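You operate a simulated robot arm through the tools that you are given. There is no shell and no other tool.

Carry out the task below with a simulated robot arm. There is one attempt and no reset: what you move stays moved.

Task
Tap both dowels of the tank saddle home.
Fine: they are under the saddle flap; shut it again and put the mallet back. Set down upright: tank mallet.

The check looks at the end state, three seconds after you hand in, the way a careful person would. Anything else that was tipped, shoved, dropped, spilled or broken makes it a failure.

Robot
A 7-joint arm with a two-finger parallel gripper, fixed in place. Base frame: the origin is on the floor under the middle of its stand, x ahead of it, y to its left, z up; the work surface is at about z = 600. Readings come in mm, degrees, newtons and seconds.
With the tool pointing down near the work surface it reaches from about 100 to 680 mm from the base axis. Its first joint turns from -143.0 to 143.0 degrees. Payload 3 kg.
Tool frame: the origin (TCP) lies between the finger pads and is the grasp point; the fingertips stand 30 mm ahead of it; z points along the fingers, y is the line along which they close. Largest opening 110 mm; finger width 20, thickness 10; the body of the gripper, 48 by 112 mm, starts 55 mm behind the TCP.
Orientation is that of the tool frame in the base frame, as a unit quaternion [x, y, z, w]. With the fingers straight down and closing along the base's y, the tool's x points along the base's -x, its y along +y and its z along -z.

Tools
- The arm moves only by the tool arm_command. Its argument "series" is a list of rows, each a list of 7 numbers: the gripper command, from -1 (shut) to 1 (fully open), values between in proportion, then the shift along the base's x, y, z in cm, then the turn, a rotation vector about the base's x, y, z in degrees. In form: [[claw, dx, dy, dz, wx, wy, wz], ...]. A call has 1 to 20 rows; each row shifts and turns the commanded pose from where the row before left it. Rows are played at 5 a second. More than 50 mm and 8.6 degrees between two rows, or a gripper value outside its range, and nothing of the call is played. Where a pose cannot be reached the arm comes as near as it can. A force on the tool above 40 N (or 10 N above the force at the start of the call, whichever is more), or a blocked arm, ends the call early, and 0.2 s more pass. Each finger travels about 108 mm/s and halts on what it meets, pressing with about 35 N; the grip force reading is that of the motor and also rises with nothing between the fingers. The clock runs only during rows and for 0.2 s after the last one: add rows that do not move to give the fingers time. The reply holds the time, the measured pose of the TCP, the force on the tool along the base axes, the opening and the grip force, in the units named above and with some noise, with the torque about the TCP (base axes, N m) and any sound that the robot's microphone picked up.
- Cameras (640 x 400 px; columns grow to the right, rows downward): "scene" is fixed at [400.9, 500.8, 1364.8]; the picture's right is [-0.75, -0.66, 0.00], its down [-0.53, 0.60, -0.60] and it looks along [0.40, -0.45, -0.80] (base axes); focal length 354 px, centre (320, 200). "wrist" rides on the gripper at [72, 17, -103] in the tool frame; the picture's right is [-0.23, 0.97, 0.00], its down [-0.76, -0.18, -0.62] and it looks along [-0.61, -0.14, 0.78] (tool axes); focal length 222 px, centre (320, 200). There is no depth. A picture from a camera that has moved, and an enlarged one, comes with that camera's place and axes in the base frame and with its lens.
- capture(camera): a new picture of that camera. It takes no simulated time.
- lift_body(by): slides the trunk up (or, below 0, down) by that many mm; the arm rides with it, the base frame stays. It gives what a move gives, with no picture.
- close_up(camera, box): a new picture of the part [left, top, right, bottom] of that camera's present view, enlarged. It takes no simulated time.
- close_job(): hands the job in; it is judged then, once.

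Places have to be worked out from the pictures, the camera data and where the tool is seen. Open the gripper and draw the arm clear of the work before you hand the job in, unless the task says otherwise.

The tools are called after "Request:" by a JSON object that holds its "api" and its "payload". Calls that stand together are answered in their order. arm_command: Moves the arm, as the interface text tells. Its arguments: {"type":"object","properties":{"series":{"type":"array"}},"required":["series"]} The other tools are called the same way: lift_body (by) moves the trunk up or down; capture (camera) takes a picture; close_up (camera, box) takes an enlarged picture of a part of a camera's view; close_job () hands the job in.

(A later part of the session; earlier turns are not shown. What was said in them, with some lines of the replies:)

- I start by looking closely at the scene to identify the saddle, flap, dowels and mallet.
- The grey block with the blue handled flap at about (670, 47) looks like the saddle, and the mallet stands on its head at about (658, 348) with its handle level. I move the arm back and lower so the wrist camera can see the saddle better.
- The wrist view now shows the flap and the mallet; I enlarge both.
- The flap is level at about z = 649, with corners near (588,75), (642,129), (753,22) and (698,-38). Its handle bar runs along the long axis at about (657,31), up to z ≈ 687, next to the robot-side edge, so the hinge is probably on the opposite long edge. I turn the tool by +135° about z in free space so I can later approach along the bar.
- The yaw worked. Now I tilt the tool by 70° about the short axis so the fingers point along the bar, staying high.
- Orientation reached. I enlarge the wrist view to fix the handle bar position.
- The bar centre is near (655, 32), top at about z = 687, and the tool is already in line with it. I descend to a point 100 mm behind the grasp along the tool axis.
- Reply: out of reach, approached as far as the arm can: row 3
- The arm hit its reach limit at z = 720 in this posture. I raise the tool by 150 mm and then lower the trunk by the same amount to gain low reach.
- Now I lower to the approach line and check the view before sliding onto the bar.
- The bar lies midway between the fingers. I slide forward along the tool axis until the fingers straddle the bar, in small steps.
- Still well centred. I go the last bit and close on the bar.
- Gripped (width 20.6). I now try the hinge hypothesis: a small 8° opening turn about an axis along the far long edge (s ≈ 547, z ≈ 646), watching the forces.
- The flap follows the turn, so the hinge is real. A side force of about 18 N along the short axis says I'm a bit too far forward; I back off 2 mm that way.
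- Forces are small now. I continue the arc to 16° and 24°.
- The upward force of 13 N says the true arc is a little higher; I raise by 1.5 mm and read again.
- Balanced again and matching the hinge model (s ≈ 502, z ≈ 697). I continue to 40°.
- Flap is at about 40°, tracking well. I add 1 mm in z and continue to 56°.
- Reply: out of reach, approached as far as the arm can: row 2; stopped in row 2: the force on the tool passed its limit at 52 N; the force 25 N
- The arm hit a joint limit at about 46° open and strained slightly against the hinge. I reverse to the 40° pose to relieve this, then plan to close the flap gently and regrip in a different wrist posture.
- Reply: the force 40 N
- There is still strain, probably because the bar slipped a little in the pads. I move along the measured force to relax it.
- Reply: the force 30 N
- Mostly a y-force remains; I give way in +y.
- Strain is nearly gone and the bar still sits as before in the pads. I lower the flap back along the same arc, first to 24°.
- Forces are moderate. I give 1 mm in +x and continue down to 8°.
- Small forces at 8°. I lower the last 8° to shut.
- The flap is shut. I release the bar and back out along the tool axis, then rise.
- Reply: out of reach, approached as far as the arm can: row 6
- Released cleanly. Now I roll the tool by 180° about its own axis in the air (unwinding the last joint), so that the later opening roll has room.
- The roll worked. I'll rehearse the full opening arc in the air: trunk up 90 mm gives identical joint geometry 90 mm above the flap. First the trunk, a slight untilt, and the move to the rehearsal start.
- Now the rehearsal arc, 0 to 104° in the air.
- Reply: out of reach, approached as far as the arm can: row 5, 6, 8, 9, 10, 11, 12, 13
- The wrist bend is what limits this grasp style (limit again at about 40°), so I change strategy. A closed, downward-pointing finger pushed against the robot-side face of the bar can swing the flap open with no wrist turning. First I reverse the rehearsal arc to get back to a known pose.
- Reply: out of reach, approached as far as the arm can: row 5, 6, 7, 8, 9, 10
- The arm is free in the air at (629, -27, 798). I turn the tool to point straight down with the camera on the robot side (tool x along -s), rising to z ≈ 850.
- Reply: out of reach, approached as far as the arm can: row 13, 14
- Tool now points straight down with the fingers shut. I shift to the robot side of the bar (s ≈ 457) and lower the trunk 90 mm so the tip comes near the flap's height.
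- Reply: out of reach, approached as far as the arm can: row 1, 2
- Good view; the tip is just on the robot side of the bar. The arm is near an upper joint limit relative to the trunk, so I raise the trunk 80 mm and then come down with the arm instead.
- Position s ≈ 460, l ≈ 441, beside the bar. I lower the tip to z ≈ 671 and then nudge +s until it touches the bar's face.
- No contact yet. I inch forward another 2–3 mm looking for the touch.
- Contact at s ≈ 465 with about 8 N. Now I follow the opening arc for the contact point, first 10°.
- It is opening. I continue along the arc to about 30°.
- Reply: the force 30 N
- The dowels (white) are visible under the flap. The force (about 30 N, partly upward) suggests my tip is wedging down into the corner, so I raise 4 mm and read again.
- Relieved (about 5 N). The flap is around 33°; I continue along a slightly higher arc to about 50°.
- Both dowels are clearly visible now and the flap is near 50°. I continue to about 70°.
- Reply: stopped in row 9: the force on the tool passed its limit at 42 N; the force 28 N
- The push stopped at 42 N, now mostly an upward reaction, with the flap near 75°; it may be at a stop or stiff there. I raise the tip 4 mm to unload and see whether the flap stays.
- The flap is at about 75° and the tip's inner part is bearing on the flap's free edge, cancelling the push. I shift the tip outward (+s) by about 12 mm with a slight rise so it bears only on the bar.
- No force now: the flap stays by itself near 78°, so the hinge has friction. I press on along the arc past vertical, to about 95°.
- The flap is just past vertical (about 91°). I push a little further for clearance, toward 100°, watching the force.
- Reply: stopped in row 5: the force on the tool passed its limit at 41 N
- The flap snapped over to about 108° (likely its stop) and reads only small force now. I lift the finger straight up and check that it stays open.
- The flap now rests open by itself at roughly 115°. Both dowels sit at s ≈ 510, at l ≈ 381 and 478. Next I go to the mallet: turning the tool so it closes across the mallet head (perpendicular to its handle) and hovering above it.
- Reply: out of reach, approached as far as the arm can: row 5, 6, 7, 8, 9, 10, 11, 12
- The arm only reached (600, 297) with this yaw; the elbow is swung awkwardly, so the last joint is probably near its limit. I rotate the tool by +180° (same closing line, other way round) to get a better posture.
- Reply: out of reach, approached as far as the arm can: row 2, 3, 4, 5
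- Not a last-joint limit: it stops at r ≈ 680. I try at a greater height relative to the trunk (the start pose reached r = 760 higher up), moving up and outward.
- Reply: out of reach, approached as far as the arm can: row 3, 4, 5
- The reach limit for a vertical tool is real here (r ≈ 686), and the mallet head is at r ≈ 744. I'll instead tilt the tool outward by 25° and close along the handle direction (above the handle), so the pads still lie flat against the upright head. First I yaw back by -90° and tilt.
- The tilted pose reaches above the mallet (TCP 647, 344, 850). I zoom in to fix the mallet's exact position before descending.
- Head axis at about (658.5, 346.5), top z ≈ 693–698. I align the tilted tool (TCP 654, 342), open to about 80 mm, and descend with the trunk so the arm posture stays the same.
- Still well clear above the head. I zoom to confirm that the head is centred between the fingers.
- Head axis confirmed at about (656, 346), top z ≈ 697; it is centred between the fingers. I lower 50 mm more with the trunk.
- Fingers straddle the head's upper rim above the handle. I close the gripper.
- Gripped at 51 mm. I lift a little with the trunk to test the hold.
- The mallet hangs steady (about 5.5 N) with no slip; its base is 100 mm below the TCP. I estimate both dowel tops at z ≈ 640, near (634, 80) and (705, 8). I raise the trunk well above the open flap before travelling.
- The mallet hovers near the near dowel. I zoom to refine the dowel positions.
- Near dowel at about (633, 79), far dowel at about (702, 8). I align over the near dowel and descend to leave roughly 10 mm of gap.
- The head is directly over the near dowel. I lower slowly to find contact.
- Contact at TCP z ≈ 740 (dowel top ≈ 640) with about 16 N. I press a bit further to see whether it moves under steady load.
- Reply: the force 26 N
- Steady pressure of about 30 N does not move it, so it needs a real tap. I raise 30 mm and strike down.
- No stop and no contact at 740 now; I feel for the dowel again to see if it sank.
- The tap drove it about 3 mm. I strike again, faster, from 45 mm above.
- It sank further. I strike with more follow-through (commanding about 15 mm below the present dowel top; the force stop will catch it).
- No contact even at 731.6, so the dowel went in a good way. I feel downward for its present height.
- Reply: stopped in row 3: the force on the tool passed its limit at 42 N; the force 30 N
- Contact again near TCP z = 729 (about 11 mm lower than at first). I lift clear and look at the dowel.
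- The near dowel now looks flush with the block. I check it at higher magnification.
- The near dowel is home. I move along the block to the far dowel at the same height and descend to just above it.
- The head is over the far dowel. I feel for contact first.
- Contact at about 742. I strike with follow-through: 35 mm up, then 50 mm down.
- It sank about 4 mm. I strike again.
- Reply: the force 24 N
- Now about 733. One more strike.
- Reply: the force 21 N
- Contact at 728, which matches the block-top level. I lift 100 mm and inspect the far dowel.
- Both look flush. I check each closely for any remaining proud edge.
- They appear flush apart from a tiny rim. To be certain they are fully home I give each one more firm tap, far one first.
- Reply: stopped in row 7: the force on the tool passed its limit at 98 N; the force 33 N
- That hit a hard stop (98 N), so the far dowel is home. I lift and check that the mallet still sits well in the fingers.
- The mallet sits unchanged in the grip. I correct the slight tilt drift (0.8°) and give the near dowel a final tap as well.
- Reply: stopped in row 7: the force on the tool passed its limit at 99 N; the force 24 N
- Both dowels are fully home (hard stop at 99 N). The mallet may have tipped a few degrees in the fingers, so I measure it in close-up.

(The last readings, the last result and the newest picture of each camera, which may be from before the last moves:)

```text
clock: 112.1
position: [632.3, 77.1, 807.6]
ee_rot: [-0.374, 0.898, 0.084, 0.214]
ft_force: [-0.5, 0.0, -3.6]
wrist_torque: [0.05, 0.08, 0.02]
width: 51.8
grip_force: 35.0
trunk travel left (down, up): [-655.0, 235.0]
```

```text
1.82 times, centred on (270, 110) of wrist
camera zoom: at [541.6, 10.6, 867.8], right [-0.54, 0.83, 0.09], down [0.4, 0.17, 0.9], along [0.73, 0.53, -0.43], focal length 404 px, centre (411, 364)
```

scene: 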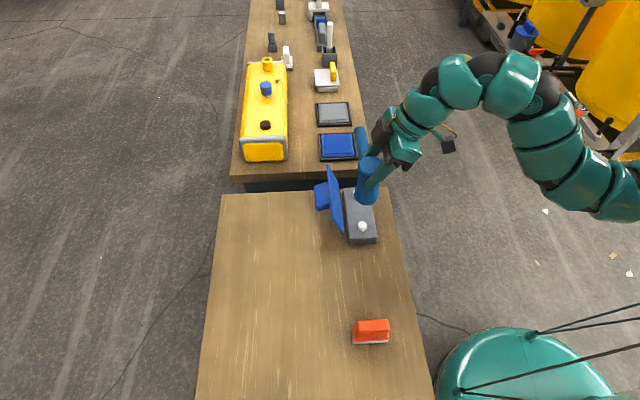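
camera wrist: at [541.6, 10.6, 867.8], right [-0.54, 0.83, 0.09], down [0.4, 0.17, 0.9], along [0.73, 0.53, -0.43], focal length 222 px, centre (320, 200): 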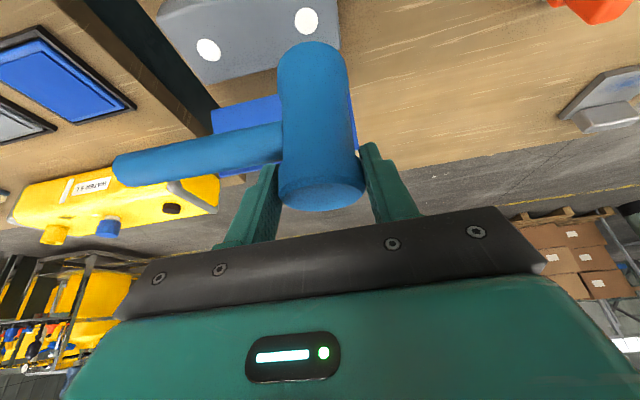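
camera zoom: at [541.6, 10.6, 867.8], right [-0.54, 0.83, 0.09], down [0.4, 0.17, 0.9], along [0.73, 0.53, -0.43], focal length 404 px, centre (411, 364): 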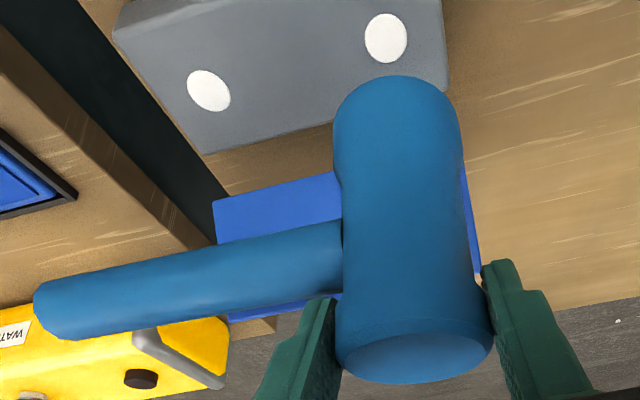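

The mallet has rotated about 4.7° in the pads (net 4° off upright, base toward the robot). I rise above the flap, turn the tool 4° about the long axis to bring the mallet upright again, and carry it back over its original spot.

Request:
{"api": "arm_command", "payload": {"series": [[-1, 0, 0, 3.0, 0, 0, 0], [-1, 0, 0, 3.0, 1.42, -1.42, 0], [-1, 0, 0, 0, 1.41, -1.41, 0], [-1, 0.3, 3.8, 0.6, 0, 0, 0], [-1, 0.3, 3.8, 0.6, 0, 0, 0], [-1, 0.3, 3.8, 0.6, 0, 0, 0], [-1, 0.3, 3.8, 0.6, 0, 0, 0], [-1, 0.3, 3.8, 0.6, 0, 0, 0], [-1, 0.3, 3.8, 0.6, 0, 0, 0], [-1, 0.27, 3.66, 0.6, 0, 0, 0], [-1, 0, 0, 0, 0, 0, 0]]}}

Request:
{"api": "capture", "payload": {"camera": "scene"}}

Request:
{"api": "capture", "payload": {"camera": "wrist"}}

```text
clock: 114.5
position: [652.7, 341.8, 908.4]
ee_rot: [-0.369, 0.891, 0.096, 0.245]
ft_force: [0.0, -0.2, -4.8]
wrist_torque: [0.06, 0.04, 0.01]
width: 51.8
grip_force: 35.0
trunk travel left (down, up): [-655.0, 235.0]
```

```text
taken
```

scene: 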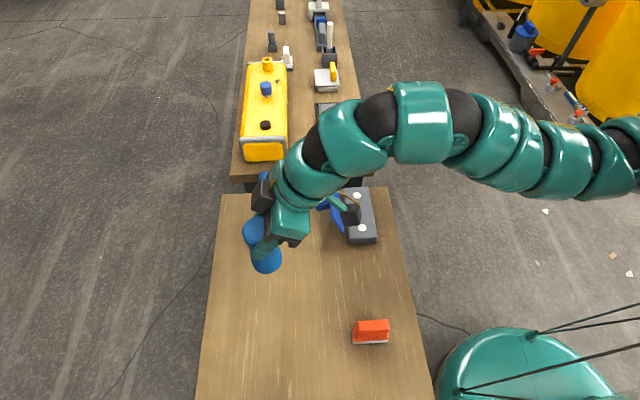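

```text
taken
camera wrist: at [560.2, 272.6, 960.8], right [-0.55, 0.83, 0.1], down [0.36, 0.12, 0.93], along [0.75, 0.55, -0.36], focal length 222 px, centre (320, 200)
```

wrist: 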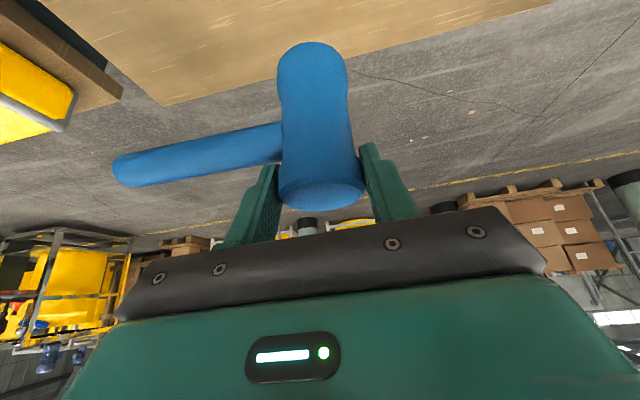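

Mallet is back above its spot, tool at 30.5°. I lower the trunk 190 mm and check uprightness near the table.

Request:
{"api": "lift_body", "payload": {"by": -188}}

Request:
{"api": "close_up", "payload": {"camera": "scene", "box": [230, 200, 330, 340]}}

Request:
{"api": "close_up", "payload": {"camera": "wrist", "box": [110, 0, 430, 220]}}

```text
clock: 116.6
position: [653.7, 340.9, 720.9]
ee_rot: [-0.37, 0.891, 0.096, 0.246]
ft_force: [0.0, -0.3, -4.1]
wrist_torque: [0.02, 0.07, 0.02]
width: 51.8
grip_force: 35.6
trunk travel left (down, up): [-467.0, 423.0]
```

```text
2.86 times, centred on (280, 270) of scene
camera zoom: at [400.9, 500.8, 1364.8], right [-0.75, -0.66, 0.0], down [-0.53, 0.6, -0.6], along [0.4, -0.45, -0.8], focal length 1010 px, centre (434, 0)
```

zoom: 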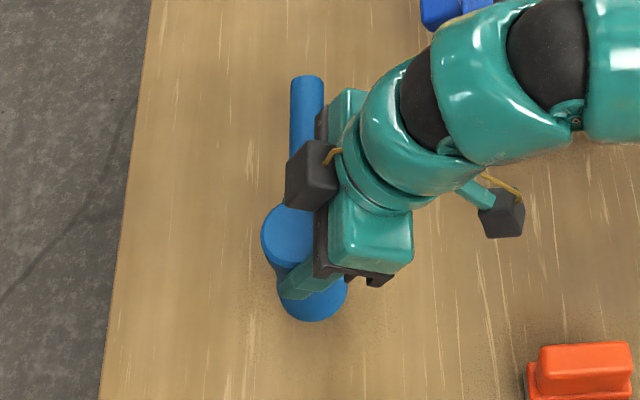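

```text
1.82 times, centred on (270, 110) of wrist
camera zoom: at [560.0, 272.6, 772.9], right [-0.55, 0.83, 0.1], down [0.36, 0.12, 0.93], along [0.75, 0.55, -0.36], focal length 404 px, centre (411, 364)
```

zoom: 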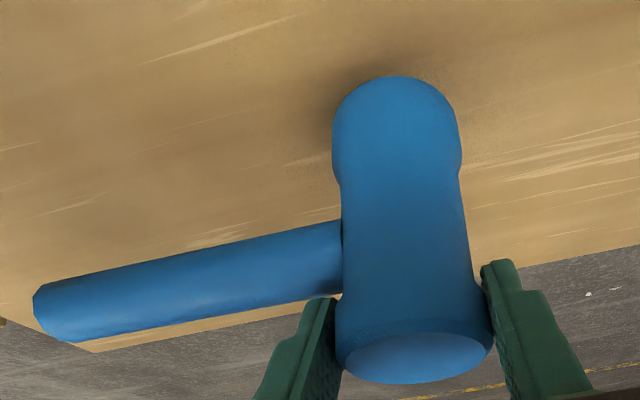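

Looks upright, base about 18 mm above the table. I lower in small steps until it touches.

Request:
{"api": "arm_command", "payload": {"series": [[-1, 0, 0, -0.5, 0, 0, 0], [-1, 0, 0, -0.5, 0, 0, 0], [-1, 0, 0, -0.3, 0, 0, 0], [-1, 0, 0, 0, 0, 0, 0]]}}

Request:
{"api": "arm_command", "payload": {"series": [[-1, 0, 0, -0.15, 0, 0, 0], [-1, 0, 0, -0.15, 0, 0, 0], [-1, 0, 0, 0, 0, 0, 0]]}}

```text
clock: 117.6
position: [653.7, 341.4, 707.0]
ee_rot: [-0.371, 0.89, 0.097, 0.246]
ft_force: [0.0, -1.1, -4.2]
wrist_torque: [0.02, 0.11, 0.01]
width: 51.8
grip_force: 35.1
trunk travel left (down, up): [-467.0, 423.0]
```

```text
clock: 118.4
position: [653.6, 342.1, 704.7]
ee_rot: [-0.369, 0.891, 0.095, 0.247]
ft_force: [1.1, -0.1, -4.5]
wrist_torque: [0.02, 0.07, -0.01]
width: 51.7
grip_force: 35.2
trunk travel left (down, up): [-467.0, 423.0]
```

Request:
{"api": "arm_command", "payload": {"series": [[-1, 0, 0, -0.1, 0, 0, 0], [-1, 0, 0, -0.1, 0, 0, 0], [-1, 0, 0, 0, 0, 0, 0]]}}

```text
clock: 119.2
position: [654.9, 340.9, 702.6]
ee_rot: [-0.37, 0.891, 0.095, 0.246]
ft_force: [0.8, 1.3, -4.0]
wrist_torque: [0.02, 0.09, -0.02]
width: 51.7
grip_force: 35.1
trunk travel left (down, up): [-467.0, 423.0]
```

No contact yet at 702.6; I go on in 1 mm steps.

Request:
{"api": "arm_command", "payload": {"series": [[-1, 0, 0, -0.1, 0, 0, 0], [-1, 0, 0, -0.1, 0, 0, 0], [-1, 0, 0, 0, 0, 0, 0]]}}

```text
clock: 120.0
position: [653.5, 342.9, 700.7]
ee_rot: [-0.37, 0.891, 0.096, 0.245]
ft_force: [0.2, 0.6, -3.6]
wrist_torque: [0.05, 0.1, -0.01]
width: 51.9
grip_force: 35.4
trunk travel left (down, up): [-467.0, 423.0]
```

Request:
{"api": "arm_command", "payload": {"series": [[-1, 0, 0, -0.1, 0, 0, 0], [-1, 0, 0, -0.1, 0, 0, 0], [-1, 0, 0, 0, 0, 0, 0]]}}

Request:
{"api": "close_up", "payload": {"camera": "wrist", "box": [110, 0, 430, 220]}}

```text
clock: 120.8
position: [653.3, 341.9, 699.0]
ee_rot: [-0.37, 0.891, 0.096, 0.246]
ft_force: [-1.1, -0.5, -2.6]
wrist_torque: [-0.05, 0.1, 0.0]
width: 51.6
grip_force: 34.9
trunk travel left (down, up): [-467.0, 423.0]
```

```text
1.82 times, centred on (270, 110) of wrist
camera zoom: at [560.0, 272.5, 751.0], right [-0.55, 0.83, 0.1], down [0.36, 0.12, 0.93], along [0.75, 0.55, -0.36], focal length 404 px, centre (411, 364)
```

zoom: 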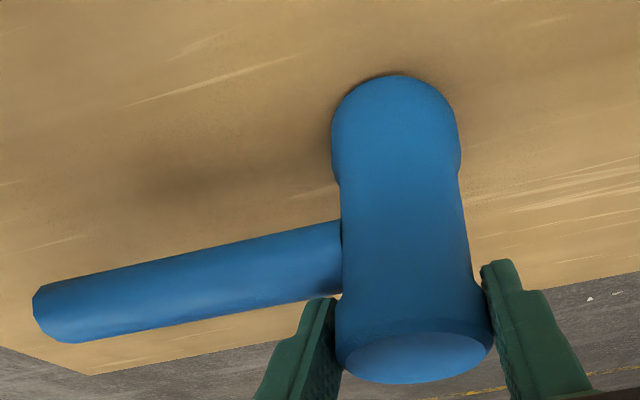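

Contact is just beginning (-2.6 N). One or two millimetres more.

Request:
{"api": "arm_command", "payload": {"series": [[-1, 0, 0, -0.1, 0, 0, 0], [-1, 0, 0, 0, 0, 0, 0]]}}

```text
clock: 121.4
position: [654.5, 342.2, 698.1]
ee_rot: [-0.37, 0.891, 0.095, 0.247]
ft_force: [-2.1, -1.4, 5.1]
wrist_torque: [-0.12, 0.05, -0.06]
width: 51.7
grip_force: 35.0
trunk travel left (down, up): [-467.0, 423.0]
```

The base is on the table (net about 9 N). I release gently, first a few millimetres, then wider.

Request:
{"api": "arm_command", "payload": {"series": [[0.0, 0, 0, 0, 0, 0, 0], [0.15, 0, 0, 0, 0, 0, 0], [0.3, 0, 0, 0, 0, 0, 0], [0.45, 0, 0, 0, 0, 0, 0], [0.45, 0, 0, 0, 0, 0, 0]]}}

Request:
{"api": "close_up", "payload": {"camera": "wrist", "box": [110, 0, 430, 220]}}

Request:
{"api": "close_up", "payload": {"camera": "scene", "box": [230, 200, 330, 340]}}

```text
clock: 122.6
position: [653.5, 341.3, 698.2]
ee_rot: [-0.37, 0.891, 0.096, 0.245]
ft_force: [1.0, -0.4, 0.1]
wrist_torque: [0.02, 0.01, -0.01]
width: 79.9
grip_force: 0.2
trunk travel left (down, up): [-467.0, 423.0]
```

```text
1.82 times, centred on (270, 110) of wrist
camera zoom: at [560.0, 272.5, 750.0], right [-0.55, 0.83, 0.1], down [0.36, 0.12, 0.93], along [0.75, 0.55, -0.36], focal length 404 px, centre (411, 364)
```

zoom: 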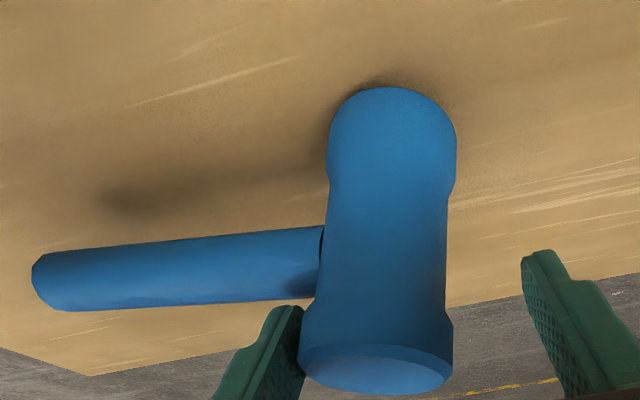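

```text
2.86 times, centred on (280, 270) of scene
camera zoom: at [400.9, 500.8, 1364.8], right [-0.75, -0.66, 0.0], down [-0.53, 0.6, -0.6], along [0.4, -0.45, -0.8], focal length 1010 px, centre (434, 0)
```

zoom: 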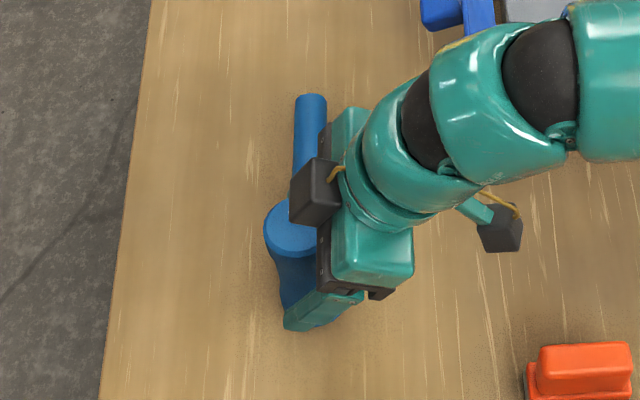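

After release the mallet leans about 7° toward its handle against the one finger: it was still tilted a few degrees when I let go. I must not move away; I slowly re-close to straighten and hold it again.

Request:
{"api": "arm_command", "payload": {"series": [[0.35, 0, 0, 0, 0, 0, 0], [0.25, 0, 0, 0, 0, 0, 0], [0.15, 0, 0, 0, 0, 0, 0], [0.08, 0, 0, 0, 0, 0, 0], [0.02, 0, 0, 0, 0, 0, 0], [-0.04, 0, 0, 0, 0, 0, 0], [-0.2, 0, 0, 0, 0, 0, 0], [-1, 0, 0, 0, 0, 0, 0], [-1, 0, 0, 0, 0, 0, 0]]}}

Request:
{"api": "close_up", "payload": {"camera": "wrist", "box": [110, 0, 430, 220]}}

Request:
{"api": "close_up", "payload": {"camera": "scene", "box": [230, 200, 330, 340]}}

```text
clock: 124.6
position: [653.4, 342.1, 700.0]
ee_rot: [-0.37, 0.891, 0.097, 0.247]
ft_force: [0.3, -0.9, 9.5]
wrist_torque: [-0.11, -0.29, 0.03]
width: 51.7
grip_force: 34.8
trunk travel left (down, up): [-467.0, 423.0]
```

```text
1.82 times, centred on (270, 110) of wrist
camera zoom: at [559.4, 272.7, 750.8], right [-0.55, 0.83, 0.1], down [0.36, 0.12, 0.93], along [0.75, 0.55, -0.36], focal length 404 px, centre (411, 364)
```

zoom: 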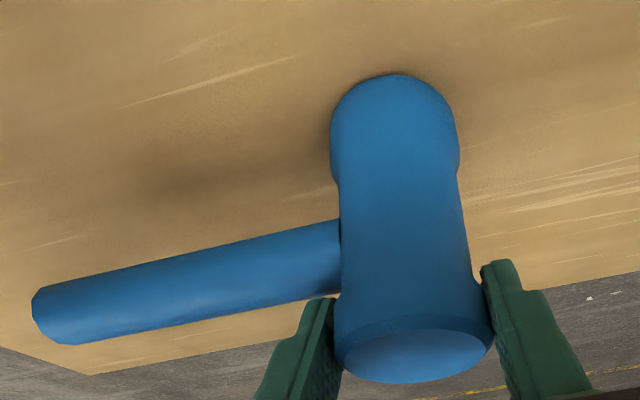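

```text
2.86 times, centred on (280, 270) of scene
camera zoom: at [400.9, 500.8, 1364.8], right [-0.75, -0.66, 0.0], down [-0.53, 0.6, -0.6], along [0.4, -0.45, -0.8], focal length 1010 px, centre (434, 0)
```

zoom: 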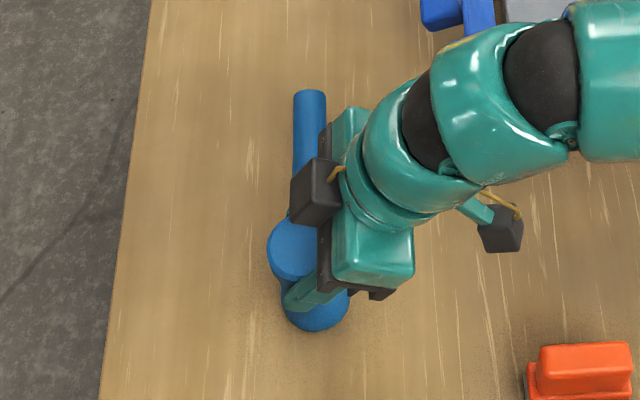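

Regripped, and comparing with the first pictures the mallet now stands upright with its base flat. I first unload the downward push and recheck before a slower release.

Request:
{"api": "arm_command", "payload": {"series": [[-1, 0, 0, 0.1, 0, 0, 0], [-1, 0, 0, 0, 0, 0, 0]]}}

Request:
{"api": "close_up", "payload": {"camera": "scene", "box": [245, 220, 305, 330]}}

```text
clock: 125.2
position: [653.9, 342.2, 698.8]
ee_rot: [-0.37, 0.891, 0.096, 0.245]
ft_force: [1.3, 3.6, 3.2]
wrist_torque: [0.29, -0.26, 0.08]
width: 51.6
grip_force: 34.5
trunk travel left (down, up): [-467.0, 423.0]
```

```text
3.64 times, centred on (275, 275) of scene
camera zoom: at [400.9, 500.8, 1364.8], right [-0.75, -0.66, 0.0], down [-0.53, 0.6, -0.6], along [0.4, -0.45, -0.8], focal length 1286 px, centre (484, -73)
```

zoom: 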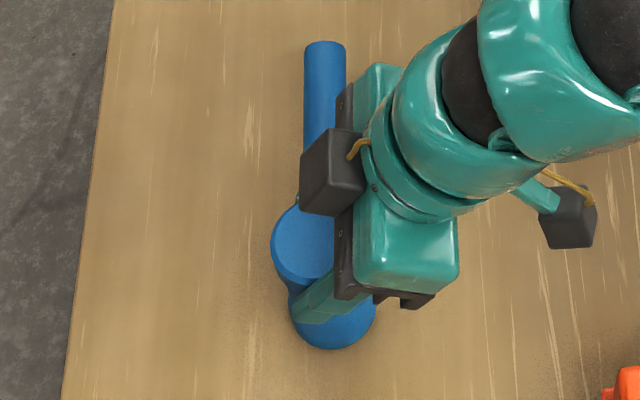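

Matches the original pose within 1–2 mm. I ease off another half millimetre and open just a hair (about 1 mm per side), then look.

Request:
{"api": "arm_command", "payload": {"series": [[-1, 0, 0, 0.05, 0, 0, 0], [-1, 0, 0, 0, 0, 0, 0], [-0.06, 0, 0, 0, 0, 0, 0], [-0.04, 0, 0, 0, 0, 0, 0], [-0.025, 0, 0, 0, 0, 0, 0], [-0.025, 0, 0, 0, 0, 0, 0]]}}

Request:
{"api": "close_up", "payload": {"camera": "wrist", "box": [110, 0, 430, 220]}}

Request:
{"api": "close_up", "payload": {"camera": "scene", "box": [245, 220, 305, 330]}}

```text
clock: 126.6
position: [653.6, 341.8, 699.3]
ee_rot: [-0.37, 0.891, 0.095, 0.246]
ft_force: [-0.1, -0.3, -0.2]
wrist_torque: [0.02, 0.01, -0.01]
width: 53.7
grip_force: 0.3
trunk travel left (down, up): [-467.0, 423.0]
```

```text
1.82 times, centred on (270, 110) of wrist
camera zoom: at [560.0, 272.4, 751.6], right [-0.55, 0.83, 0.1], down [0.36, 0.12, 0.93], along [0.75, 0.55, -0.36], focal length 404 px, centre (411, 364)
```

zoom: 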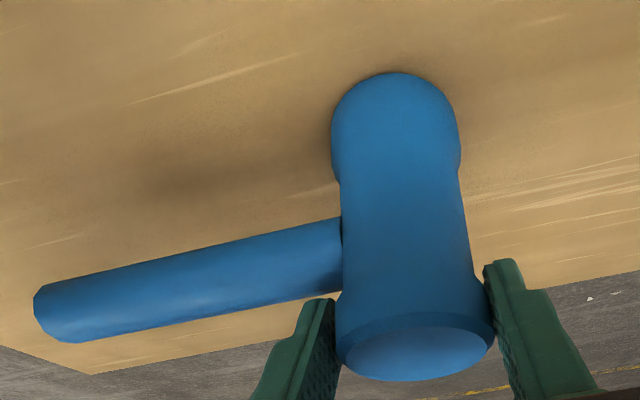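

```text
3.64 times, centred on (275, 275) of scene
camera zoom: at [400.9, 500.8, 1364.8], right [-0.75, -0.66, 0.0], down [-0.53, 0.6, -0.6], along [0.4, -0.45, -0.8], focal length 1286 px, centre (484, -73)
```

zoom: 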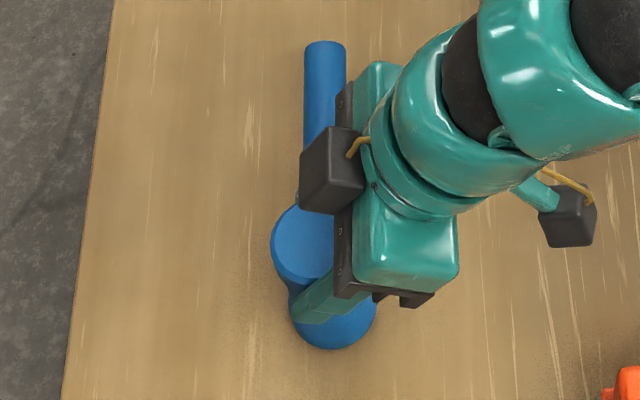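

It stands free with 1 mm gaps and zero force. I open slowly further, to about 60 mm, and check again.

Request:
{"api": "arm_command", "payload": {"series": [[0.0, 0, 0, 0, 0, 0, 0], [0.02, 0, 0, 0, 0, 0, 0], [0.05, 0, 0, 0, 0, 0, 0], [0.08, 0, 0, 0, 0, 0, 0], [0.1, 0, 0, 0, 0, 0, 0], [0.1, 0, 0, 0, 0, 0, 0]]}}

Request:
{"api": "close_up", "payload": {"camera": "wrist", "box": [110, 0, 430, 220]}}

```text
clock: 128.0
position: [653.8, 341.5, 700.3]
ee_rot: [-0.37, 0.891, 0.096, 0.246]
ft_force: [0.4, 0.7, 0.4]
wrist_torque: [0.02, 0.01, -0.01]
width: 60.7
grip_force: 0.1
trunk travel left (down, up): [-467.0, 423.0]
```

```text
1.82 times, centred on (270, 110) of wrist
camera zoom: at [560.0, 272.4, 751.6], right [-0.55, 0.83, 0.1], down [0.36, 0.12, 0.93], along [0.75, 0.55, -0.36], focal length 404 px, centre (411, 364)
```

zoom: 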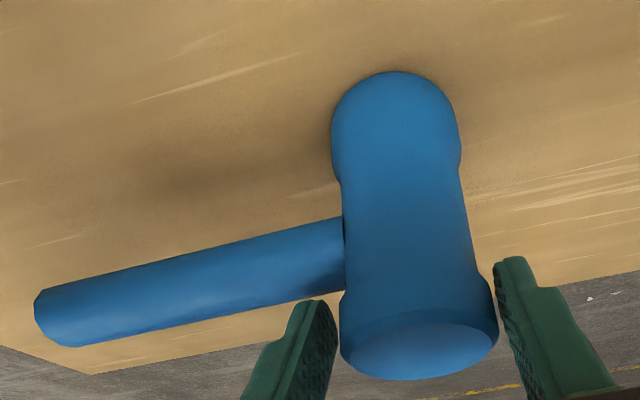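

It has settled upright and stays. I open to 80 mm.

Request:
{"api": "arm_command", "payload": {"series": [[0.16, 0, 0, 0, 0, 0, 0], [0.22, 0, 0, 0, 0, 0, 0], [0.3, 0, 0, 0, 0, 0, 0], [0.38, 0, 0, 0, 0, 0, 0], [0.45, 0, 0, 0, 0, 0, 0], [0.45, 0, 0, 0, 0, 0, 0]]}}

Request:
{"api": "close_up", "payload": {"camera": "wrist", "box": [110, 0, 430, 220]}}

Request:
{"api": "close_up", "payload": {"camera": "scene", "box": [245, 220, 305, 330]}}

```text
clock: 129.4
position: [653.5, 342.3, 700.1]
ee_rot: [-0.37, 0.891, 0.096, 0.246]
ft_force: [0.2, 0.1, -0.5]
wrist_torque: [0.02, -0.04, 0.0]
width: 79.9
grip_force: 0.0
trunk travel left (down, up): [-467.0, 423.0]
```

```text
1.82 times, centred on (270, 110) of wrist
camera zoom: at [560.0, 272.4, 751.7], right [-0.55, 0.83, 0.1], down [0.36, 0.12, 0.93], along [0.75, 0.55, -0.36], focal length 404 px, centre (411, 364)
```

zoom: 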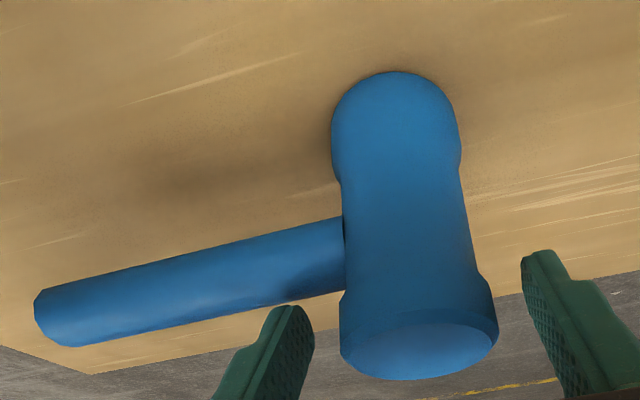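

```text
3.64 times, centred on (275, 275) of scene
camera zoom: at [400.9, 500.8, 1364.8], right [-0.75, -0.66, 0.0], down [-0.53, 0.6, -0.6], along [0.4, -0.45, -0.8], focal length 1286 px, centre (484, -73)
```

zoom: 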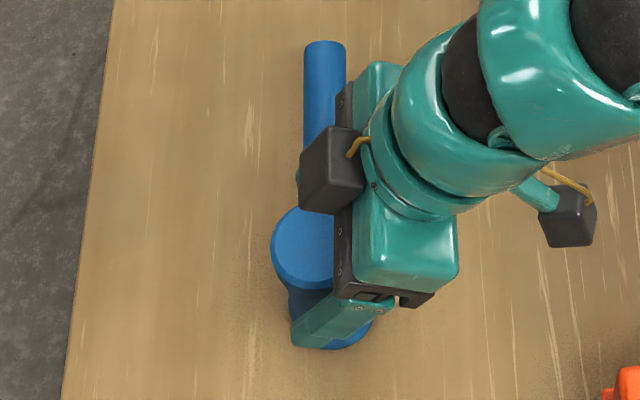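

The mallet stands upright by itself. I lift the hand straight away with the trunk.

Request:
{"api": "lift_body", "payload": {"by": 150}}

Request:
{"api": "close_up", "payload": {"camera": "wrist", "box": [110, 0, 430, 220]}}

Request:
{"api": "capture", "payload": {"camera": "scene"}}

```text
clock: 131.1
position: [654.1, 342.3, 849.5]
ee_rot: [-0.371, 0.89, 0.097, 0.245]
ft_force: [0.0, -0.1, 0.7]
wrist_torque: [0.01, -0.01, -0.01]
width: 79.6
grip_force: 0.0
trunk travel left (down, up): [-617.0, 273.0]
```

```text
1.82 times, centred on (270, 110) of wrist
camera zoom: at [560.1, 272.4, 901.5], right [-0.55, 0.83, 0.1], down [0.36, 0.12, 0.93], along [0.75, 0.55, -0.36], focal length 404 px, centre (411, 364)
```

zoom: 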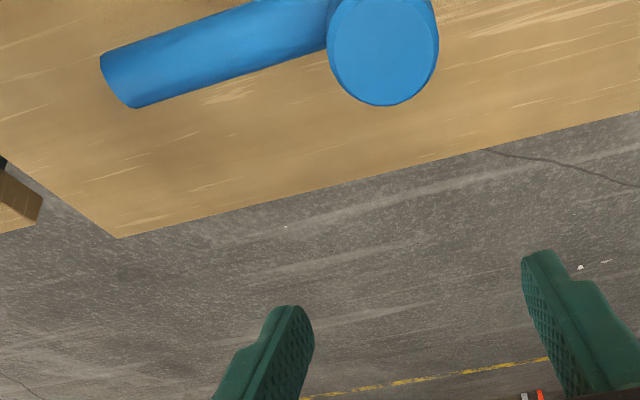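

```text
taken
```

scene: 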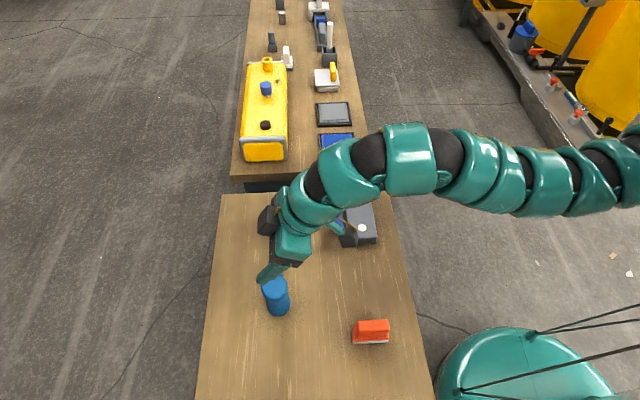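

The mallet is back in place. Now to shut the flap: keeping this tilted tool with fingers closed, I'll go over to the outer (+s) side of the open flap and push its handle end back over. First I hover beyond it.

Request:
{"api": "arm_command", "payload": {"series": [[0.0, 2.2, -4.03, 0, 0, 0, 0], [-0.5, 2.2, -4.03, 0, 0, 0, 0], [-1, 2.2, -4.03, 0, 0, 0, 0], [-1, 2.2, -4.03, 0, 0, 0, 0], [-1, 2.2, -4.03, 0, 0, 0, 0], [-1, 0, 0, 0, 0, 0, 0]]}}

Request:
{"api": "capture", "payload": {"camera": "scene"}}

Request:
{"api": "capture", "payload": {"camera": "wrist"}}

```text
clock: 132.5
position: [763.3, 140.3, 848.9]
ee_rot: [-0.369, 0.891, 0.095, 0.246]
ft_force: [-0.5, 0.0, -0.1]
wrist_torque: [0.01, -0.01, -0.03]
width: 0.0
grip_force: 34.5
trunk travel left (down, up): [-617.0, 273.0]
```

```text
taken
```

scene: 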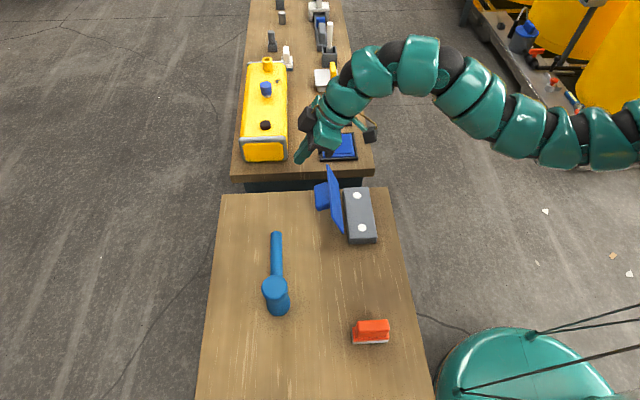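

```text
taken
camera wrist: at [669.3, 71.7, 901.9], right [-0.55, 0.83, 0.1], down [0.36, 0.12, 0.93], along [0.75, 0.55, -0.36], focal length 222 px, centre (320, 200)
```

wrist: 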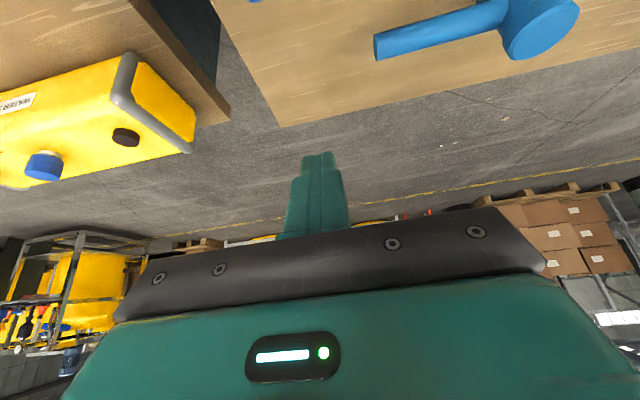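

I'm over the outer side of the flap (s ≈ 639, l ≈ 441). I descend to z ≈ 725 there, half by trunk, half by arm.

Request:
{"api": "lift_body", "payload": {"by": -60}}

Request:
{"api": "arm_command", "payload": {"series": [[-1, 0, 0, -2.2, 0, 0, 0], [-1, 0, 0, -2.2, 0, 0, 0], [-1, 0, 0, -2.0, 0, 0, 0], [-1, 0, 0, 0, 0, 0, 0]]}}

Request:
{"api": "close_up", "payload": {"camera": "scene", "box": [290, 130, 400, 250]}}

Request:
{"api": "capture", "payload": {"camera": "wrist"}}

```text
clock: 133.5
position: [762.8, 141.1, 790.2]
ee_rot: [-0.37, 0.891, 0.095, 0.247]
ft_force: [0.0, -0.2, 0.3]
wrist_torque: [-0.05, -0.03, 0.02]
width: 0.0
grip_force: 35.0
trunk travel left (down, up): [-557.0, 333.0]
```

```text
clock: 134.5
position: [763.3, 139.7, 725.0]
ee_rot: [-0.37, 0.891, 0.097, 0.246]
ft_force: [0.1, -0.7, -0.5]
wrist_torque: [0.04, 0.02, 0.03]
width: 0.1
grip_force: 35.1
trunk travel left (down, up): [-557.0, 333.0]
```

```text
3.33 times, centred on (345, 190) of scene
camera zoom: at [400.9, 500.8, 1364.8], right [-0.75, -0.66, 0.0], down [-0.53, 0.6, -0.6], along [0.4, -0.45, -0.8], focal length 1179 px, centre (237, 233)
```

zoom: 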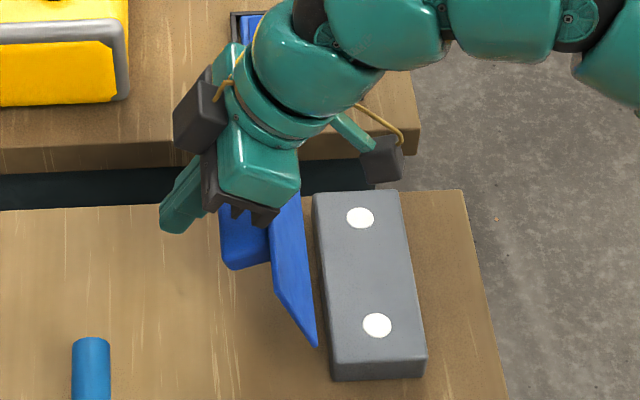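

```text
taken
camera wrist: at [669.2, 71.4, 778.0], right [-0.55, 0.83, 0.1], down [0.36, 0.12, 0.93], along [0.76, 0.55, -0.36], focal length 222 px, centre (320, 200)
```

wrist: 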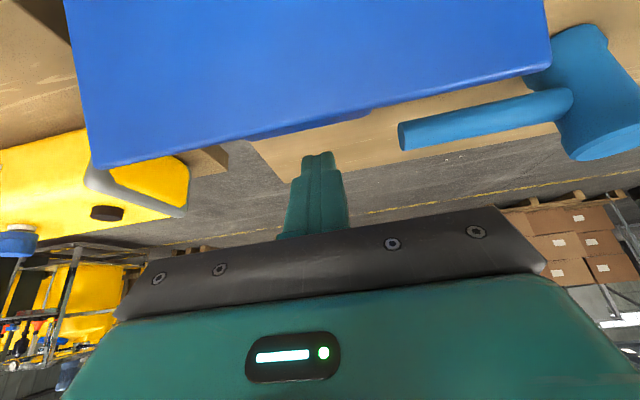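

The finger is beyond the handle with clearance. I push slowly toward the flap (-s) until contact.

Request:
{"api": "arm_command", "payload": {"series": [[-1, -0.5, -0.5, 0, 0, 0, 0], [-1, -0.5, -0.5, 0, 0, 0, 0], [-1, -0.35, -0.35, 0, 0, 0, 0], [-1, 0, 0, 0, 0, 0, 0]]}}

Request:
{"api": "close_up", "payload": {"camera": "scene", "box": [310, 150, 390, 250]}}

```text
clock: 135.5
position: [749.4, 127.9, 725.9]
ee_rot: [-0.371, 0.891, 0.097, 0.245]
ft_force: [-0.2, 0.1, -0.2]
wrist_torque: [-0.02, -0.01, 0.01]
width: 0.0
grip_force: 35.6
trunk travel left (down, up): [-557.0, 333.0]
```

```text
4.00 times, centred on (350, 200) of scene
camera zoom: at [400.9, 500.8, 1364.8], right [-0.75, -0.66, 0.0], down [-0.53, 0.6, -0.6], along [0.4, -0.45, -0.8], focal length 1414 px, centre (200, 200)
```

zoom: 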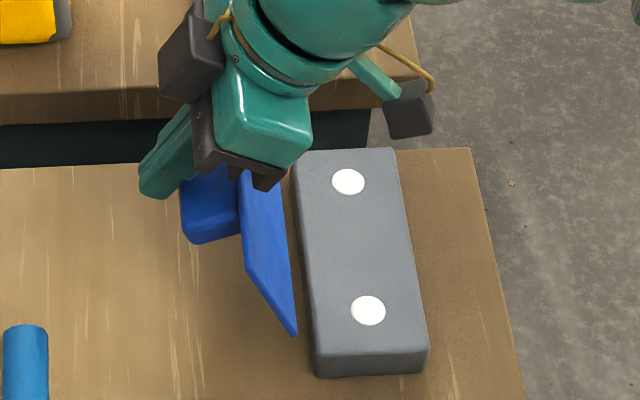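

Request:
{"api": "arm_command", "payload": {"series": [[-1, -0.2, -0.2, 0, 0, 0, 0], [-1, -0.2, -0.2, 0.1, 0, 0, 0], [-1, -0.2, -0.2, 0.15, 0, 0, 0], [-1, 0, 0, 0, 0, 0, 0]]}}

Request:
{"api": "close_up", "payload": {"camera": "scene", "box": [310, 150, 390, 250]}}

```text
clock: 136.5
position: [744.5, 123.0, 729.6]
ee_rot: [-0.37, 0.89, 0.096, 0.249]
ft_force: [11.7, 7.1, 11.4]
wrist_torque: [0.25, -0.26, 0.03]
width: 0.0
grip_force: 35.2
trunk travel left (down, up): [-557.0, 333.0]
```

```text
4.00 times, centred on (350, 200) of scene
camera zoom: at [400.9, 500.8, 1364.8], right [-0.75, -0.66, 0.0], down [-0.53, 0.6, -0.6], along [0.4, -0.45, -0.8], focal length 1414 px, centre (200, 200)
```

zoom: 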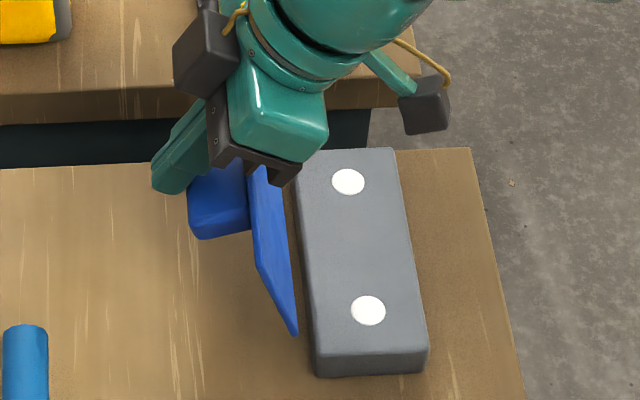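

Contact and moving. I continue along the closing arc toward 95°.

Request:
{"api": "arm_command", "payload": {"series": [[-1, -0.23, -0.23, 0.25, 0, 0, 0], [-1, -0.22, -0.22, 0.25, 0, 0, 0], [-1, -0.22, -0.22, 0.24, 0, 0, 0], [-1, -0.22, -0.22, 0.22, 0, 0, 0], [-1, -0.22, -0.22, 0.2, 0, 0, 0], [-1, -0.22, -0.22, 0.2, 0, 0, 0], [-1, 0, 0, 0, 0, 0, 0]]}}

Request:
{"api": "close_up", "payload": {"camera": "scene", "box": [310, 150, 390, 250]}}

```text
clock: 137.8
position: [735.0, 112.3, 743.9]
ee_rot: [-0.37, 0.89, 0.096, 0.249]
ft_force: [1.7, 1.9, 4.1]
wrist_torque: [0.09, 0.0, 0.04]
width: 0.1
grip_force: 34.7
trunk travel left (down, up): [-557.0, 333.0]
stopped in row 6: the force on the tool passed its limit at 41 N (the readings are from after the stop); the commanded pose is now the measured one
```

```text
4.00 times, centred on (350, 200) of scene
camera zoom: at [400.9, 500.8, 1364.8], right [-0.75, -0.66, 0.0], down [-0.53, 0.6, -0.6], along [0.4, -0.45, -0.8], focal length 1414 px, centre (200, 200)
```

zoom: 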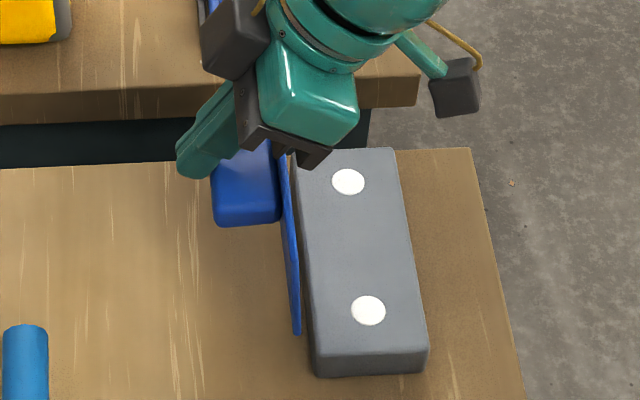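

The flap is near 93° now (brief peak of 41 N, then free). I continue gently past vertical toward 75°.

Request:
{"api": "arm_command", "payload": {"series": [[-1, -0.18, -0.18, 0.11, 0, 0, 0], [-1, -0.18, -0.18, 0.11, 0, 0, 0], [-1, -0.18, -0.18, 0.1, 0, 0, 0], [-1, -0.18, -0.18, 0.1, 0, 0, 0], [-1, -0.18, -0.18, 0.09, 0, 0, 0], [-1, -0.18, -0.18, 0.08, 0, 0, 0], [-1, -0.18, -0.18, 0.08, 0, 0, 0], [-1, -0.18, -0.18, 0.07, 0, 0, 0], [-1, -0.18, -0.18, 0.06, 0, 0, 0], [-1, 0, 0, 0, 0, 0, 0]]}}

Request:
{"api": "close_up", "payload": {"camera": "scene", "box": [310, 150, 390, 250]}}

```text
clock: 140.0
position: [717.7, 95.0, 750.2]
ee_rot: [-0.37, 0.89, 0.096, 0.249]
ft_force: [0.2, -0.9, 0.8]
wrist_torque: [0.0, 0.01, 0.0]
width: 0.0
grip_force: 35.1
trunk travel left (down, up): [-557.0, 333.0]
```

```text
4.00 times, centred on (350, 200) of scene
camera zoom: at [400.9, 500.8, 1364.8], right [-0.75, -0.66, 0.0], down [-0.53, 0.6, -0.6], along [0.4, -0.45, -0.8], focal length 1414 px, centre (200, 200)
```

zoom: 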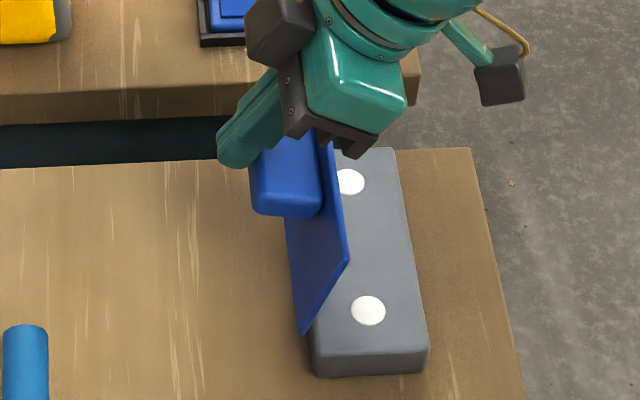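

Past vertical (about 74°) and holding by friction. I continue pushing along the arc down to about 50°.

Request:
{"api": "arm_command", "payload": {"series": [[-1, -0.21, -0.21, 0.09, 0, 0, 0], [-1, -0.21, -0.21, 0.09, 0, 0, 0], [-1, -0.21, -0.21, 0.08, 0, 0, 0], [-1, -0.21, -0.21, 0.08, 0, 0, 0], [-1, -0.21, -0.21, 0.06, 0, 0, 0], [-1, -0.21, -0.21, 0.06, 0, 0, 0], [-1, -0.21, -0.21, 0.04, 0, 0, 0], [-1, -0.21, -0.21, 0.04, 0, 0, 0], [-1, -0.21, -0.21, 0.02, 0, 0, 0], [-1, -0.21, -0.21, 0.02, 0, 0, 0], [-1, -0.19, -0.19, -0.02, 0, 0, 0], [-1, -0.19, -0.19, -0.03, 0, 0, 0], [-1, -0.19, -0.19, -0.03, 0, 0, 0], [-1, -0.19, -0.19, -0.04, 0, 0, 0], [-1, 0, 0, 0, 0, 0, 0]]}}

Request:
{"api": "close_up", "payload": {"camera": "scene", "box": [310, 150, 390, 250]}}

```text
clock: 143.2
position: [688.5, 66.3, 754.4]
ee_rot: [-0.37, 0.89, 0.095, 0.249]
ft_force: [0.1, 0.3, -0.2]
wrist_torque: [-0.02, 0.0, 0.0]
width: 0.0
grip_force: 35.2
trunk travel left (down, up): [-557.0, 333.0]
```

```text
4.00 times, centred on (350, 200) of scene
camera zoom: at [400.9, 500.8, 1364.8], right [-0.75, -0.66, 0.0], down [-0.53, 0.6, -0.6], along [0.4, -0.45, -0.8], focal length 1414 px, centre (200, 200)
```

zoom: 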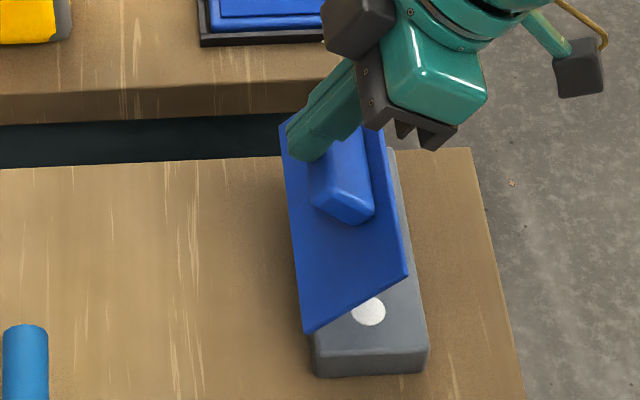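

Flap at about 45° with no force on the finger. I follow the arc down to press it shut.

Request:
{"api": "arm_command", "payload": {"series": [[-1, -0.26, -0.26, -0.08, 0, 0, 0], [-1, -0.26, -0.26, -0.1, 0, 0, 0], [-1, -0.26, -0.26, -0.12, 0, 0, 0], [-1, -0.26, -0.26, -0.15, 0, 0, 0], [-1, -0.22, -0.22, -0.18, 0, 0, 0], [-1, -0.22, -0.22, -0.19, 0, 0, 0], [-1, -0.22, -0.22, -0.2, 0, 0, 0], [-1, -0.22, -0.22, -0.22, 0, 0, 0], [-1, 0, 0, 0, 0, 0, 0]]}}

Request:
{"api": "close_up", "payload": {"camera": "scene", "box": [310, 150, 390, 250]}}

```text
clock: 145.2
position: [669.9, 46.4, 742.3]
ee_rot: [-0.37, 0.89, 0.095, 0.248]
ft_force: [0.7, 0.9, 0.7]
wrist_torque: [-0.01, -0.01, 0.03]
width: 0.0
grip_force: 34.7
trunk travel left (down, up): [-557.0, 333.0]
```

```text
4.00 times, centred on (350, 200) of scene
camera zoom: at [400.9, 500.8, 1364.8], right [-0.75, -0.66, 0.0], down [-0.53, 0.6, -0.6], along [0.4, -0.45, -0.8], focal length 1414 px, centre (200, 200)
```

zoom: 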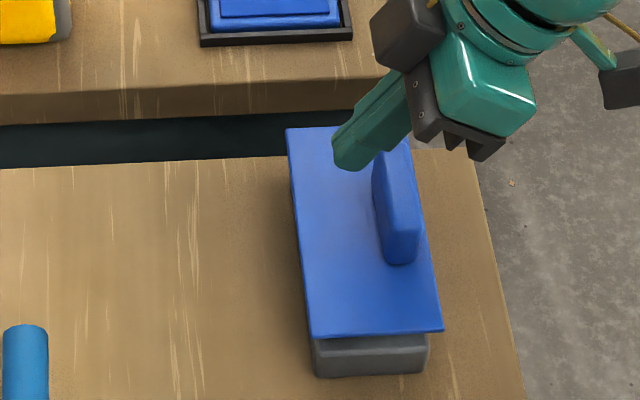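

The flap has come down shut. I compare with the very first picture using the same crop.

Request:
{"api": "close_up", "payload": {"camera": "scene", "box": [320, 170, 400, 260]}}

```text
4.44 times, centred on (360, 215) of scene
camera zoom: at [400.9, 500.8, 1364.8], right [-0.75, -0.66, 0.0], down [-0.53, 0.6, -0.6], along [0.4, -0.45, -0.8], focal length 1572 px, centre (142, 133)
```

zoom: 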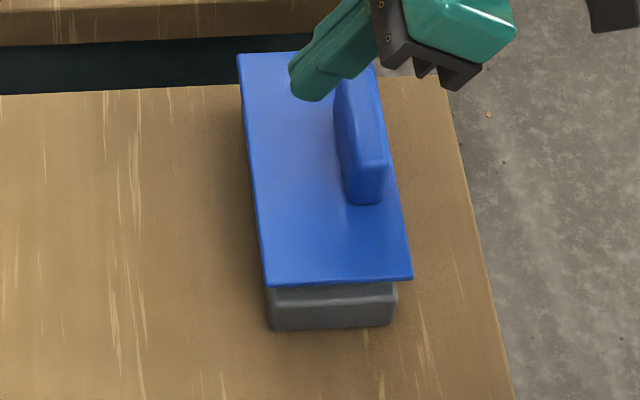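

It matches the initial picture exactly. For certainty I press lightly on the top of the bar.

Request:
{"api": "arm_command", "payload": {"series": [[-1, -1.0, -1.0, 0, 0, 0, 0], [-1, -1.0, -1.0, 0, 0, 0, 0], [-1, 0, 0, -1.0, 0, 0, 0], [-1, 0, 0, -0.8, 0, 0, 0], [-1, 0, 0, -0.3, 0, 0, 0], [-1, 0, 0, -0.2, 0, 0, 0], [-1, 0, 0, 0, 0, 0, 0]]}}

```text
clock: 146.8
position: [649.9, 26.9, 724.4]
ee_rot: [-0.369, 0.889, 0.095, 0.253]
ft_force: [0.1, -4.1, 25.0]
wrist_torque: [-0.04, -0.12, 0.11]
width: 0.0
grip_force: 35.0
trunk travel left (down, up): [-557.0, 333.0]
```

Firmly seated (25 N reaction, no further travel). I lift away and check the flap and everything else.

Request:
{"api": "arm_command", "payload": {"series": [[-1, 0, 0, 1.5, 0, 0, 0], [-1, 0, 0, 4.0, 0, 0, 0], [-1, 0, 0, 4.0, 0, 0, 0], [-1, 0, 0, 0, 0, 0, 0]]}}

Request:
{"api": "lift_body", "payload": {"by": 100}}

Request:
{"api": "arm_command", "payload": {"series": [[0, -3.0, -2.0, 0, 0, 0, 0], [0.5, -3.0, -2.0, 0, 0, 0, 0], [1, -3.0, -2.0, 0, 0, 0, 0], [1, -3.0, -2.0, 0, 0, 0, 0], [1, -3.0, -2.0, 0, 0, 0, 0], [1, 0, 0, 0, 0, 0, 0]]}}

Request:
{"api": "capture", "payload": {"camera": "scene"}}

Request:
{"api": "close_up", "payload": {"camera": "scene", "box": [320, 170, 400, 260]}}

Request:
{"api": "close_up", "payload": {"camera": "scene", "box": [240, 220, 320, 330]}}

```text
clock: 147.8
position: [650.3, 27.3, 814.9]
ee_rot: [-0.37, 0.89, 0.096, 0.248]
ft_force: [-0.8, 0.3, 0.0]
wrist_torque: [0.04, 0.02, 0.02]
width: 0.0
grip_force: 34.8
trunk travel left (down, up): [-557.0, 333.0]
```

```text
clock: 149.1
position: [649.3, 26.8, 914.9]
ee_rot: [-0.37, 0.89, 0.096, 0.248]
ft_force: [0.0, 0.7, -0.7]
wrist_torque: [0.01, 0.01, -0.02]
width: 0.1
grip_force: 34.7
trunk travel left (down, up): [-657.0, 233.0]
```

```text
clock: 150.5
position: [534.7, -70.7, 907.6]
ee_rot: [-0.371, 0.89, 0.097, 0.247]
ft_force: [-0.9, 1.1, 0.2]
wrist_torque: [-0.04, 0.01, 0.0]
width: 110.0
grip_force: 0.0
out of reach, approached as far as the arm can: row 4, 5
trunk travel left (down, up): [-657.0, 233.0]
```

```text
taken
```

scene: 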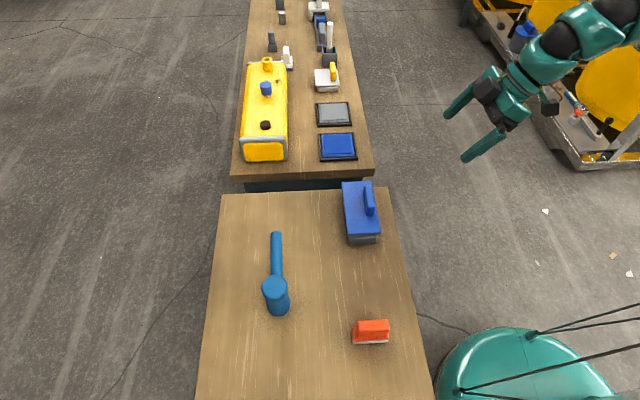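

```text
4.44 times, centred on (360, 215) of scene
camera zoom: at [400.9, 500.8, 1364.8], right [-0.75, -0.66, 0.0], down [-0.53, 0.6, -0.6], along [0.4, -0.45, -0.8], focal length 1572 px, centre (142, 133)
```

zoom: 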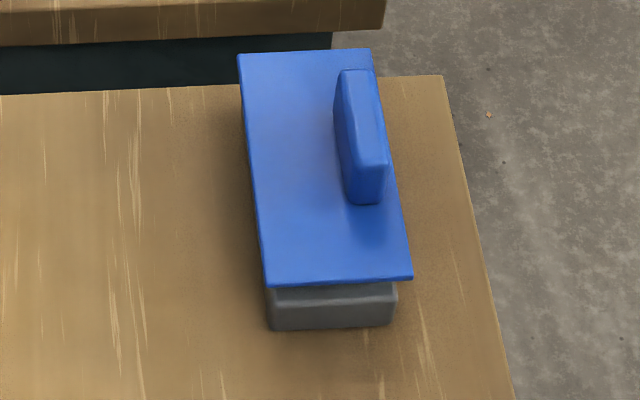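

```text
3.64 times, centred on (280, 275) of scene
camera zoom: at [400.9, 500.8, 1364.8], right [-0.75, -0.66, 0.0], down [-0.53, 0.6, -0.6], along [0.4, -0.45, -0.8], focal length 1286 px, centre (466, -73)
```

zoom: 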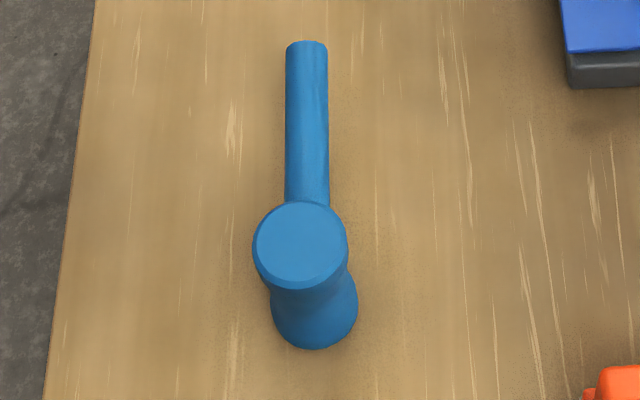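

Flap shut exactly as at first, mallet upright in its original place, dowels flush, nothing else disturbed; the gripper is open and the arm stands clear. I hand in the job.

Request:
{"api": "close_job", "payload": {}}

```text
The job is handed in.
```

Both dowels of the tank saddle are tapped home, the flap is shut again, and the mallet is standing upright where it started. The job is handed in; no verdict has come back yet.

- **Dowels:** Both look flush with the saddle block. A last check tap on each ended in a hard stop (98–99 N), so they have no travel left.
- **Flap:** After a final press on its handle, its corners match the first picture.
- **Mallet:** It is within about 1–2 mm of its original position. On my first release it leaned about 7° against one finger, so I held it, straightened it and set it down again more slowly. It then stood on its own.
- **Everything else:** Nothing else on the tables appears to have moved. The gripper is open and the arm is clear of the work.
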